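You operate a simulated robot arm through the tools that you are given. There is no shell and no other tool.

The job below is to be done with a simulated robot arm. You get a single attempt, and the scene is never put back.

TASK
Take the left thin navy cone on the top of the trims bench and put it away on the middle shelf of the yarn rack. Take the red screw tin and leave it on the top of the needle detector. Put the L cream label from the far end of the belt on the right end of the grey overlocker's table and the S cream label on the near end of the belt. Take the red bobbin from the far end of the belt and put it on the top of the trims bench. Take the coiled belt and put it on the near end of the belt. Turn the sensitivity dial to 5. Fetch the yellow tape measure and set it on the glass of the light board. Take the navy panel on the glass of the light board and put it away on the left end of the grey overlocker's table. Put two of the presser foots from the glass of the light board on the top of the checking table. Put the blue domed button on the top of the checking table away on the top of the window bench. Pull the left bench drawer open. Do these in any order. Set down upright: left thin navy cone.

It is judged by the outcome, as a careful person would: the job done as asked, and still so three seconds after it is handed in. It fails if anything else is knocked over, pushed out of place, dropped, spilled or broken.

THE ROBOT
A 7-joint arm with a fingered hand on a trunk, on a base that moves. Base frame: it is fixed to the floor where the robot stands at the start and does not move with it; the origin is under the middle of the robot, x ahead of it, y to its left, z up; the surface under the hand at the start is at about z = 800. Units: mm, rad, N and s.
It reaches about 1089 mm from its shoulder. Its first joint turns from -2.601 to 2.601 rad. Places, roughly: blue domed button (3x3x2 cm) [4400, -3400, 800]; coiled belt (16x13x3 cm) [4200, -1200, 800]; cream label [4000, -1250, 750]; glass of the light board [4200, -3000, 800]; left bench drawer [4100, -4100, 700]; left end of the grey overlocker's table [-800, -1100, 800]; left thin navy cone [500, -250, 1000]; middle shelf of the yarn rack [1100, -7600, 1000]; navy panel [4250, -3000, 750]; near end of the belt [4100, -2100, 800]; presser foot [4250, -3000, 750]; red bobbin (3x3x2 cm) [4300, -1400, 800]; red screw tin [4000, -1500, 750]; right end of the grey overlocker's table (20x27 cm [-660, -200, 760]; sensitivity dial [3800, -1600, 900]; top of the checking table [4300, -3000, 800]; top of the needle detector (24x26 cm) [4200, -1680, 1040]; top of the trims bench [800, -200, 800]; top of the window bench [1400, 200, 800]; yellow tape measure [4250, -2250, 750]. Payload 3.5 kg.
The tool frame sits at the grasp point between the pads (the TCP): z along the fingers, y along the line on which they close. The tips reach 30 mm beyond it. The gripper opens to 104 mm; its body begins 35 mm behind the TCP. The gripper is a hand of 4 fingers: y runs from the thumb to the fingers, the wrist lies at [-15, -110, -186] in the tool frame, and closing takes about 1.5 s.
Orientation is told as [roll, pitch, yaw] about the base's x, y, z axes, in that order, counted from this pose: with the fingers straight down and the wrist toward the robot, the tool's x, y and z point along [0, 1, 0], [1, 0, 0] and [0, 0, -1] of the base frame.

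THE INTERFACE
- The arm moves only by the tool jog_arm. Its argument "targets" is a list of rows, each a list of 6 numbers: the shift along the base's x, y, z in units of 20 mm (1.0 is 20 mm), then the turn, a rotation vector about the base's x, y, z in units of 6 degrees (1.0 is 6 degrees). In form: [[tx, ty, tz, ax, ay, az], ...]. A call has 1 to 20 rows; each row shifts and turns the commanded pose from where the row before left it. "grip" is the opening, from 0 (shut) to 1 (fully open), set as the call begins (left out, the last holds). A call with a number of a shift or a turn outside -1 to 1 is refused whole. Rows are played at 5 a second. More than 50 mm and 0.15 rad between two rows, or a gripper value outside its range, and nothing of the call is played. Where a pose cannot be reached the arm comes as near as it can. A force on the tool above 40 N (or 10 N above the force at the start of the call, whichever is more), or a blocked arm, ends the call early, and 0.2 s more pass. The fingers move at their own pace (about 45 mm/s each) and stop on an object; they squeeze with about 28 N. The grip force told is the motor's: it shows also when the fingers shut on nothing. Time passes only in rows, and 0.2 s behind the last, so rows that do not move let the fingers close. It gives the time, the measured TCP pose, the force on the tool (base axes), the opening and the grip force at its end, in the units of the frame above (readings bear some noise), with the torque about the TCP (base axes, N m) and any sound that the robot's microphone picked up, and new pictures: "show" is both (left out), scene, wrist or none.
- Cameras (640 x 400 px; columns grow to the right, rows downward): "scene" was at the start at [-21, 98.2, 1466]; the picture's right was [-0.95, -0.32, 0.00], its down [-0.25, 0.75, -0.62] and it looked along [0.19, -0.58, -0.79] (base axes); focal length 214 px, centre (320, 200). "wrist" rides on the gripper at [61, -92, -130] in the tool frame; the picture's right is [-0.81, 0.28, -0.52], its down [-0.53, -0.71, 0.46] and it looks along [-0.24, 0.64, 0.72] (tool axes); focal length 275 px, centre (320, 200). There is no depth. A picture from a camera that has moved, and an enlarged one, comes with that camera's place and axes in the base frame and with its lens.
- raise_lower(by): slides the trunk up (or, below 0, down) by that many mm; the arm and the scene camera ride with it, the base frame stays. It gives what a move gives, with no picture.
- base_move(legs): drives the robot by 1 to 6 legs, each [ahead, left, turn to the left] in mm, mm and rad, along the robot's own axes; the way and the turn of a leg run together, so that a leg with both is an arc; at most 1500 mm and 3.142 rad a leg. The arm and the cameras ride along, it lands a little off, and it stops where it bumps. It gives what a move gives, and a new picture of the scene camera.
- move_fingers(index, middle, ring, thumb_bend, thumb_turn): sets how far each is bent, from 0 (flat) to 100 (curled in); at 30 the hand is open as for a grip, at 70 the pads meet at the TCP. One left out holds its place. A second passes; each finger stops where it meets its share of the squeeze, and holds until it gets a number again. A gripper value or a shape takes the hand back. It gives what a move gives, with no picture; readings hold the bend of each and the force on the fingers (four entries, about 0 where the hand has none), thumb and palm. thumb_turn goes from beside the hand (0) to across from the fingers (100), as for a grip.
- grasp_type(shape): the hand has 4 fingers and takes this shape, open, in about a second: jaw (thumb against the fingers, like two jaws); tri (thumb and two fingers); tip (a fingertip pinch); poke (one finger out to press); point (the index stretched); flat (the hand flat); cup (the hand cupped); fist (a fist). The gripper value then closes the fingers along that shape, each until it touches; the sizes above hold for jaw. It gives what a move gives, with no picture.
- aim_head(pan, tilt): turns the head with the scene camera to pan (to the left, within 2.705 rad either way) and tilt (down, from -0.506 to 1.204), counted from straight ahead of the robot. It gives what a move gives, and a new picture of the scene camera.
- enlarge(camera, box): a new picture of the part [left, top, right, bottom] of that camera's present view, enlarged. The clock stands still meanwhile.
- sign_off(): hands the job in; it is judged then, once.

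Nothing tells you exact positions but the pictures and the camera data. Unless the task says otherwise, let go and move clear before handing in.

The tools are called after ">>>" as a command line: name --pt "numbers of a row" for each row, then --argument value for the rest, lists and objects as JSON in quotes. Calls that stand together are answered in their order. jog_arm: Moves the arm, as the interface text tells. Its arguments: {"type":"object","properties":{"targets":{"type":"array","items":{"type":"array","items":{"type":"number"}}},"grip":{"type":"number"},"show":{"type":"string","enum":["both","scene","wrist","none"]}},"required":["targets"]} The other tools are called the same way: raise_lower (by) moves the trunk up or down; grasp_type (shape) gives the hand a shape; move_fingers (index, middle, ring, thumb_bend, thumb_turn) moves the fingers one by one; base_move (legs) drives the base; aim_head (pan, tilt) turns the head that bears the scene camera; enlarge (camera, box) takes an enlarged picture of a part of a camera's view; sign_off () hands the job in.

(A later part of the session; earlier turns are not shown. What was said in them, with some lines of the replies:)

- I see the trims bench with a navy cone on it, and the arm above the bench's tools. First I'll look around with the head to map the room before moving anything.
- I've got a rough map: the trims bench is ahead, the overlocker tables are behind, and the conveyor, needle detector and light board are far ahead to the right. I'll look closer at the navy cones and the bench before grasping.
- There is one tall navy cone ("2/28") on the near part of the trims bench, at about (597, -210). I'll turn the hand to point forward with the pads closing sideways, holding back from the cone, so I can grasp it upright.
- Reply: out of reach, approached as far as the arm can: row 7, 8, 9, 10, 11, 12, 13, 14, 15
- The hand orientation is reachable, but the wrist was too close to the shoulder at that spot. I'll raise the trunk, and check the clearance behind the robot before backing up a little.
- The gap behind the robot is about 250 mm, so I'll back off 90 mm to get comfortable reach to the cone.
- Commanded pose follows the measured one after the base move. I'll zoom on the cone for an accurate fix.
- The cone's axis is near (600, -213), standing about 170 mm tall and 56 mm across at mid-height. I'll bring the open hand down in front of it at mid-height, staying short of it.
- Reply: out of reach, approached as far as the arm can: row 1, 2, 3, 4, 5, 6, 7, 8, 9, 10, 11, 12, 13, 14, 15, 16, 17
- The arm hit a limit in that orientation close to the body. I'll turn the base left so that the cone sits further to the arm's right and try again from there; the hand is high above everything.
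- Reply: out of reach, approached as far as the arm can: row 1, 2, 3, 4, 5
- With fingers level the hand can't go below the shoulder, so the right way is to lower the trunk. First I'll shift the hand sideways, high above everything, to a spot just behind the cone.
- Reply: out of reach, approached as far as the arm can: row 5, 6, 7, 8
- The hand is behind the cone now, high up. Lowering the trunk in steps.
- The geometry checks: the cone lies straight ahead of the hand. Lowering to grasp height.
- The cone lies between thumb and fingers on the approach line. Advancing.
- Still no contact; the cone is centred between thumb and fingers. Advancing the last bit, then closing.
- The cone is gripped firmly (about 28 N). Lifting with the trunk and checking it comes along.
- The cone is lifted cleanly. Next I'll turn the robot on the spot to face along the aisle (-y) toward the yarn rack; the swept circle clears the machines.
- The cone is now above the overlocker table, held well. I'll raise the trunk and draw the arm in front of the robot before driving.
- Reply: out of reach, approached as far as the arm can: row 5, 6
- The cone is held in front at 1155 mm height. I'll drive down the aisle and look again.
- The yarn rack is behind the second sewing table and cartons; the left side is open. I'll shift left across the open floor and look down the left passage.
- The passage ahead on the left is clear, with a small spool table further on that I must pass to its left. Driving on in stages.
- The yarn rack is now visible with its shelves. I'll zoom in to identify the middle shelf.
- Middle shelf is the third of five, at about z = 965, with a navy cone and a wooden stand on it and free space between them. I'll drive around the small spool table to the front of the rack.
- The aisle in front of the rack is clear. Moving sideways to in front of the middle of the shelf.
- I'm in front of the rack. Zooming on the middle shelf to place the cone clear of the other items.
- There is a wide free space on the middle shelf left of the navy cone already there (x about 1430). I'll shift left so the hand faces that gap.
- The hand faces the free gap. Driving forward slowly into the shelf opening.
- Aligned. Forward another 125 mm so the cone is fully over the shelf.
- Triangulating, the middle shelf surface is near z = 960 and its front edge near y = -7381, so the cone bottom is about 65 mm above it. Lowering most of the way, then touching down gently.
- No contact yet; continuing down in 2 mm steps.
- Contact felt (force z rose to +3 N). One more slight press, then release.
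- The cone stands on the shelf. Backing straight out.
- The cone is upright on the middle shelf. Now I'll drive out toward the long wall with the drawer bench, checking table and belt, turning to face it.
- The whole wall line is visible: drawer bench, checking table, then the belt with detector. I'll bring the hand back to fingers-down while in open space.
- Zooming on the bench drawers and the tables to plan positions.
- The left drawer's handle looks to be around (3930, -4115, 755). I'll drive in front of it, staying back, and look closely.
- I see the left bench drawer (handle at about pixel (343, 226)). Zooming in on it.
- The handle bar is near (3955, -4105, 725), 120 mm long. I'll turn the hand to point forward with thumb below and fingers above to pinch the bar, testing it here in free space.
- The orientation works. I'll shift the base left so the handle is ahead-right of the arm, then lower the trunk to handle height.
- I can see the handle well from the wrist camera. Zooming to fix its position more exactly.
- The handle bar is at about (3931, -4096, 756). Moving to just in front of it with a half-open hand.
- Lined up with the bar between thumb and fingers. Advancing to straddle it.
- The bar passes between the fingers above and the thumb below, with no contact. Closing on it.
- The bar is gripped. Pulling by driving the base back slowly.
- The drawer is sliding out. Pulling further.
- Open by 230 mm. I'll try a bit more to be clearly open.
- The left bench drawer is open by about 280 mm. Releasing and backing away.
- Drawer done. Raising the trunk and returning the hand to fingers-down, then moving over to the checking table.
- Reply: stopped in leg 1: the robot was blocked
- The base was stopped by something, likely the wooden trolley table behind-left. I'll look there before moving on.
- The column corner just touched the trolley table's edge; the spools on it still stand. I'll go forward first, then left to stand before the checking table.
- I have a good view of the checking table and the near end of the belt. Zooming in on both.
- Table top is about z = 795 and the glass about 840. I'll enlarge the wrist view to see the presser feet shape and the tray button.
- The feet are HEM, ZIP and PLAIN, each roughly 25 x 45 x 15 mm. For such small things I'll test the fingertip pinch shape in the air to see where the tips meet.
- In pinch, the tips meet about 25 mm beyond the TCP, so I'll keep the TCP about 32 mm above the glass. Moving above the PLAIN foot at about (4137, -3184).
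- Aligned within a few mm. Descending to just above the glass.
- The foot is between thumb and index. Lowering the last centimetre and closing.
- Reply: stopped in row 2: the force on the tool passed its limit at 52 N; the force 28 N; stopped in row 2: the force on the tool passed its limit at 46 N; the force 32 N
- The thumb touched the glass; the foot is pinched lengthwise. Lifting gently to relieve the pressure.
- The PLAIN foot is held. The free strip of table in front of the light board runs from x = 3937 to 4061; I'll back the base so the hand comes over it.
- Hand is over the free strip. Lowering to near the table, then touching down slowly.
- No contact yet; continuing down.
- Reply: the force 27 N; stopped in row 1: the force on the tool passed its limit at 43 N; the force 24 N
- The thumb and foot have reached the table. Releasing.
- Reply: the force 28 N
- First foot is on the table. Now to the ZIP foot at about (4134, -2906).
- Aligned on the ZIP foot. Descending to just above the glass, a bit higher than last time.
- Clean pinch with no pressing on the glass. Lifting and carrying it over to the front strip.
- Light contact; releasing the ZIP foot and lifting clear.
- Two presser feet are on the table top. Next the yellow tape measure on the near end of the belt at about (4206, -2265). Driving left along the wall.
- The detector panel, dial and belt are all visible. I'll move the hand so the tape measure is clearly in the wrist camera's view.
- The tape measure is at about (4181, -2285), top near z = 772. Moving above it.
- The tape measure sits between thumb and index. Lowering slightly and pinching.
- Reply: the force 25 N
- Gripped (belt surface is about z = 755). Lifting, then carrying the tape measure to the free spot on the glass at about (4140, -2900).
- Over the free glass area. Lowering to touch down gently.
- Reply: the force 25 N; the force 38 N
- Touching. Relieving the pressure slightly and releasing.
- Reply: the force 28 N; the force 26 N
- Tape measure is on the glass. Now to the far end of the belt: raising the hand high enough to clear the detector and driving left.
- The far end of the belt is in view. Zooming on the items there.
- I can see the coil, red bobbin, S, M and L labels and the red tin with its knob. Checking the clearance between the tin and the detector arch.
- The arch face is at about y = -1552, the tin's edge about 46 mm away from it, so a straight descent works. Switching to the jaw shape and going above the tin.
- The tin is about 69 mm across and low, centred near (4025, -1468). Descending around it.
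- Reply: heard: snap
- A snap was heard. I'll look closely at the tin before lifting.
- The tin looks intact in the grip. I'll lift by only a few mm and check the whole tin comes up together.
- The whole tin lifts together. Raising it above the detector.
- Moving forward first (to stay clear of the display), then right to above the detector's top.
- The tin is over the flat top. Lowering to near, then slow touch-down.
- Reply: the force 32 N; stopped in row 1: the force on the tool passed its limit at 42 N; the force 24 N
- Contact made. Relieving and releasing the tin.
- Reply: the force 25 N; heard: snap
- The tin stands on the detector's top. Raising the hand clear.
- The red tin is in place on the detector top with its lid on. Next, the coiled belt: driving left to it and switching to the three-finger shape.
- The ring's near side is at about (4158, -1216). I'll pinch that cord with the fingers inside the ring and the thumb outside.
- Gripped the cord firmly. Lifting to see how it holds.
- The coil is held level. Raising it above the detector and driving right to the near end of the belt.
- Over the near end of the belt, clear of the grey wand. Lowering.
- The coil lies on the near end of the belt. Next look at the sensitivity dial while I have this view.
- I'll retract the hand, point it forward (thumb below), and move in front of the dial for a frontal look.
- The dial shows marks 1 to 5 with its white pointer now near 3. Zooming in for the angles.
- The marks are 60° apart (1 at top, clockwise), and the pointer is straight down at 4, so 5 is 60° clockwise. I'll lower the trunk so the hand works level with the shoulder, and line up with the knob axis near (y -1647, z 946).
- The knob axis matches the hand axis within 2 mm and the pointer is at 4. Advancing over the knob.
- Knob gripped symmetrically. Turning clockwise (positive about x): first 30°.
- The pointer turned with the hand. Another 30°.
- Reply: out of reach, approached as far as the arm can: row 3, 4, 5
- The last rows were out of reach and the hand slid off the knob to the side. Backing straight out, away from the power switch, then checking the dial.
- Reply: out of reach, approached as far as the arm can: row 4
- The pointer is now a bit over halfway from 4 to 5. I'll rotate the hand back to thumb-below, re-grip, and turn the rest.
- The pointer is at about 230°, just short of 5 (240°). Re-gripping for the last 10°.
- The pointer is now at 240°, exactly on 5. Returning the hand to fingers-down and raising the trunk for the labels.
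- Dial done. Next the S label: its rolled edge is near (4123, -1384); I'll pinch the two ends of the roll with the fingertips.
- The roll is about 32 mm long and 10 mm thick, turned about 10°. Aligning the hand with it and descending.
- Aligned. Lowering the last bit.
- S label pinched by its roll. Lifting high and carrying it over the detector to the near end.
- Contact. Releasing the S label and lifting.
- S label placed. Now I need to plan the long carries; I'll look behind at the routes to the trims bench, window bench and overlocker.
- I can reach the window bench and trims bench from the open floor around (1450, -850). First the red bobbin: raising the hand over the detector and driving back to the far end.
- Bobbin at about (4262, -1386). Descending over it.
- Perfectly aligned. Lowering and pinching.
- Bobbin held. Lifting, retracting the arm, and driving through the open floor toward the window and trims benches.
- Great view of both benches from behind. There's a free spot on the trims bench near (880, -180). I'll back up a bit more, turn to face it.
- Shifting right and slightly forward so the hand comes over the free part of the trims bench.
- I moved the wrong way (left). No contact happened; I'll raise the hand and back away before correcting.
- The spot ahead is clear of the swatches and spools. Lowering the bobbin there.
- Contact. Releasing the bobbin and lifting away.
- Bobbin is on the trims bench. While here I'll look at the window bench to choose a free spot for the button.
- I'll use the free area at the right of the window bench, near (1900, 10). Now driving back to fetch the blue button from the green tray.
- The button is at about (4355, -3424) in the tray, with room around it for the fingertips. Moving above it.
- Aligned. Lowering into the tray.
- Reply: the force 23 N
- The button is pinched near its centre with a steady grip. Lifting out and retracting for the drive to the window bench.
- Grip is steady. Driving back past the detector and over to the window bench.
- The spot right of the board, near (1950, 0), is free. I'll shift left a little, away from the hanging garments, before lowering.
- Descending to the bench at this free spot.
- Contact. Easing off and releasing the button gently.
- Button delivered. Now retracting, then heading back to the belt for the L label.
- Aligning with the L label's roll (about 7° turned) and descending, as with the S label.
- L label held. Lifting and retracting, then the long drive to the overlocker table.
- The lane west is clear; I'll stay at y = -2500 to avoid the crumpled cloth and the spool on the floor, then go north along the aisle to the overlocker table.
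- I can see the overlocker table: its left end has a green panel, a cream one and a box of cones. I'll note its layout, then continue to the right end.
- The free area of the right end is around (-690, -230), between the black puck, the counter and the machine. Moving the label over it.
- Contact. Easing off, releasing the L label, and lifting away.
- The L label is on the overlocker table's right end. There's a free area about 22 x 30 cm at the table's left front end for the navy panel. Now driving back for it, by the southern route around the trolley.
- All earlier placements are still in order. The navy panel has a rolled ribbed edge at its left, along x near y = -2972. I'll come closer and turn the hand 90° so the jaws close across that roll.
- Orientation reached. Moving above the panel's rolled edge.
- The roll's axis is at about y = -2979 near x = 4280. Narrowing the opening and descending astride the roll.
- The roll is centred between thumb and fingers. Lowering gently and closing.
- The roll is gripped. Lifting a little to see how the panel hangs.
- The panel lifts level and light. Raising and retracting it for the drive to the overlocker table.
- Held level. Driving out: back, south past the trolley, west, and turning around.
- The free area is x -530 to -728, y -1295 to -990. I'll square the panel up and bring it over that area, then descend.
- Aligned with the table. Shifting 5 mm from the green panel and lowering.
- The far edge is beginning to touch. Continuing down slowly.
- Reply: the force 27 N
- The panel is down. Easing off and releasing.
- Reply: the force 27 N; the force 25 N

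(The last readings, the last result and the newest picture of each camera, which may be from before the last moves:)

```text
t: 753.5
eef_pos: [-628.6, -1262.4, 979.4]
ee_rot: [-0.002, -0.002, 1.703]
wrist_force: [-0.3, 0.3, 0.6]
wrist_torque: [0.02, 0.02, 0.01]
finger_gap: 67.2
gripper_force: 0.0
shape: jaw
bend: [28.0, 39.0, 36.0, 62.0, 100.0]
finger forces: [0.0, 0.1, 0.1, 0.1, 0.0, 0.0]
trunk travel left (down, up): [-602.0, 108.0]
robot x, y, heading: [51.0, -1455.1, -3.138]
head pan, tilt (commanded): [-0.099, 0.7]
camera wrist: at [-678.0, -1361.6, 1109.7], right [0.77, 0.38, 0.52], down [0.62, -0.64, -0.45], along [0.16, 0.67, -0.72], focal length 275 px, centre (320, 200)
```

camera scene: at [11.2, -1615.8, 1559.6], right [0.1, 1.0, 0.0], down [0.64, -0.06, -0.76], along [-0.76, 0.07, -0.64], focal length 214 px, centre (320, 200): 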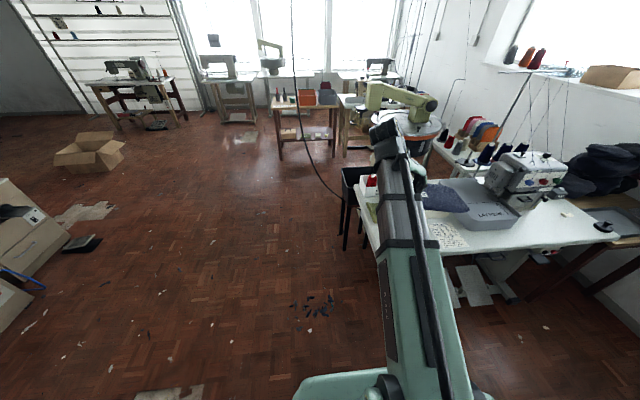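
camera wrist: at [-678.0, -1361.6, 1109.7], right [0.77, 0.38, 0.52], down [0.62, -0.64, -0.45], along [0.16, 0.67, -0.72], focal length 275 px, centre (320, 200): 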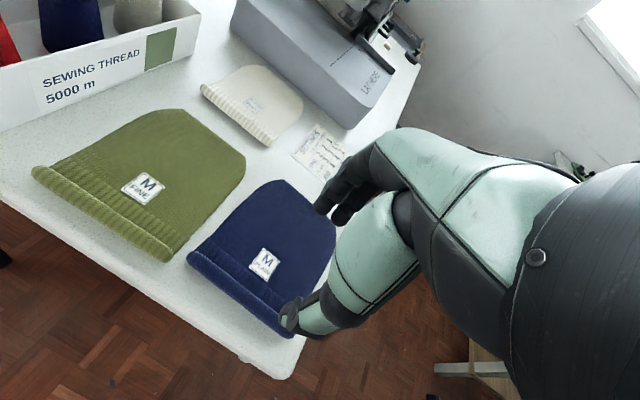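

The navy panel lies flat on the left end of the overlocker table, beside the green one. Moving the hand clear and taking a final look.

>>> jog_arm --pt "0 0 1 0 0 0" --pt "0 0 1 0 0 0" --pt "0 0 1 0 0 0" --pt "0 0 1 0 0 0" --pt "0 0 1 0 0 0" --pt "0 0 1 0 0 0" --pt "0.9 0 0.5 0 0 0" --pt "0.9 0 0 0 0 0" --pt "0.9 0 0 0 0 0" --pt "0.9 0 0 0 0 0" --pt "0.9 0 0 0 0 0" --show "none"

>>> base_move --legs '[[0, 500, 0]]'

>>> aim_head --pan -0.7 --tilt 0.5

>>> enlarge --camera "scene" --box '[200, 130, 520, 330]'

```text
t: 755.9
eef_pos: [-540.7, -1261.9, 1109.2]
ee_rot: [-0.001, -0.001, 1.703]
wrist_force: [0.5, 0.0, -0.3]
wrist_torque: [0.01, -0.03, -0.04]
finger_gap: 67.4
gripper_force: 0.1
shape: jaw
bend: [28.0, 39.0, 36.0, 62.0, 100.0]
finger forces: [0.1, 0.0, 0.0, 0.0, 0.0, 0.0]
trunk travel left (down, up): [-602.0, 108.0]
robot x, y, heading: [49.0, -1450.3, -3.142]
head pan, tilt (commanded): [-0.099, 0.7]
```

```text
t: 758.9
eef_pos: [-539.5, -1763.3, 1109.2]
ee_rot: [-0.001, 0.0, 1.696]
wrist_force: [-0.4, -0.3, 0.0]
wrist_torque: [0.0, 0.01, 0.01]
finger_gap: 67.6
gripper_force: 0.0
shape: jaw
bend: [28.0, 39.0, 36.0, 62.0, 100.0]
finger forces: [0.1, 0.0, 0.0, 0.1, 0.1, 0.0]
trunk travel left (down, up): [-602.0, 108.0]
robot x, y, heading: [50.6, -1958.9, 3.133]
head pan, tilt (commanded): [-0.099, 0.7]
camera scene: at [8.9, -2121.8, 1559.6], right [0.11, 0.99, 0.0], down [0.64, -0.07, -0.77], along [-0.76, 0.08, -0.64], focal length 214 px, centre (320, 200)
```

scene: 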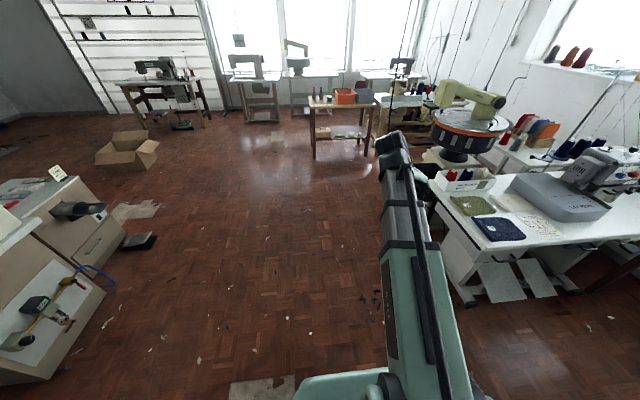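

```text
t: 759.9
eef_pos: [-538.8, -1762.3, 1109.1]
ee_rot: [-0.002, 0.0, 1.694]
wrist_force: [-0.5, 0.2, 0.2]
wrist_torque: [0.02, 0.0, 0.0]
finger_gap: 67.2
gripper_force: 0.1
shape: jaw
bend: [28.0, 39.0, 36.0, 62.0, 100.0]
finger forces: [0.0, 0.1, 0.0, 0.0, 0.0, 0.0]
trunk travel left (down, up): [-602.0, 108.0]
robot x, y, heading: [47.5, -1955.9, 3.14]
head pan, tilt (commanded): [-0.7, 0.499]
camera scene: at [24.1, -2071.5, 1577.3], right [0.65, 0.76, 0.0], down [0.36, -0.31, -0.88], along [-0.67, 0.57, -0.48], focal length 214 px, centre (320, 200)
```

scene: 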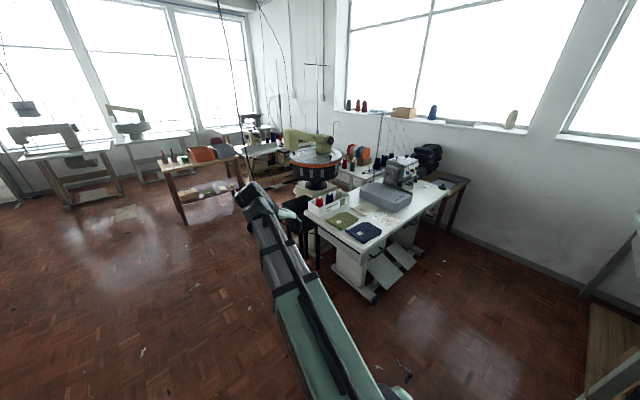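

```text
2.00 times, centred on (360, 230) of scene
camera zoom: at [24.1, -2071.5, 1577.3], right [0.65, 0.76, 0.0], down [0.36, -0.31, -0.88], along [-0.67, 0.57, -0.48], focal length 429 px, centre (240, 140)
```

zoom: 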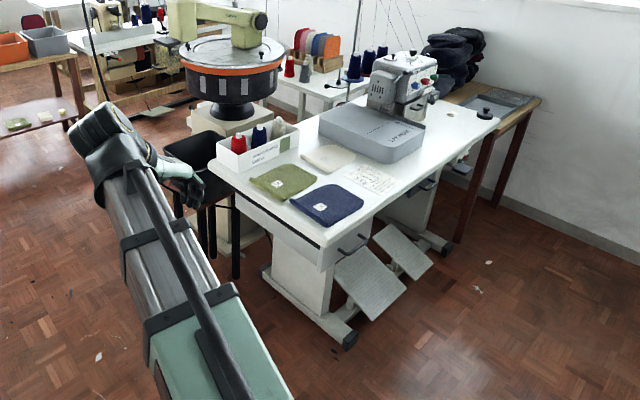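

Every item is where it was asked to go, the hand is empty and clear, and nothing I can see has been knocked over. Handing in.

>>> sign_off

```text
The job is handed in.
```

I did all the tasks and handed the job in; it hasn't told me how it was judged.

| Item | Result |
|---|---|
| Left thin navy cone | Upright on the yarn rack's middle shelf |
| Red screw tin | On top of the needle detector, lid on |
| L cream label | Right end of the grey overlocker's table |
| S cream label | Near end of the belt |
| Red bobbin | Top of the trims bench |
| Coiled belt | Near end of the belt |
| Sensitivity dial | Turned from 4 to 5 |
| Yellow tape measure | On the glass of the light board |
| Navy panel | Left end of the grey overlocker's table |
| Presser feet | PLAIN and ZIP on the checking table; HEM left on the glass |
| Blue domed button | Top of the window bench |
| Left bench drawer | Pulled open about 280 mm |

Four things happened along the way that could matter:

- **Trolley bump:** while driving, the robot bumped the wooden trolley table and stopped. The spools on it stayed standing, but I can't tell whether the table shifted slightly.
- **Glass pressed:** the thumb pressed on the light board's glass while picking up the PLAIN foot, with a brief force of about 52 N. I pressed it again more lightly when setting down the tape measure. I saw no damage.
- **Snap from the tin:** the tin made a snap when I gripped it and again when I let go. It lifted as one piece and nothing spilled.
- **Wrong turn:** at the trims bench I drove the wrong way once, which put the hand over the button press. It touched nothing.
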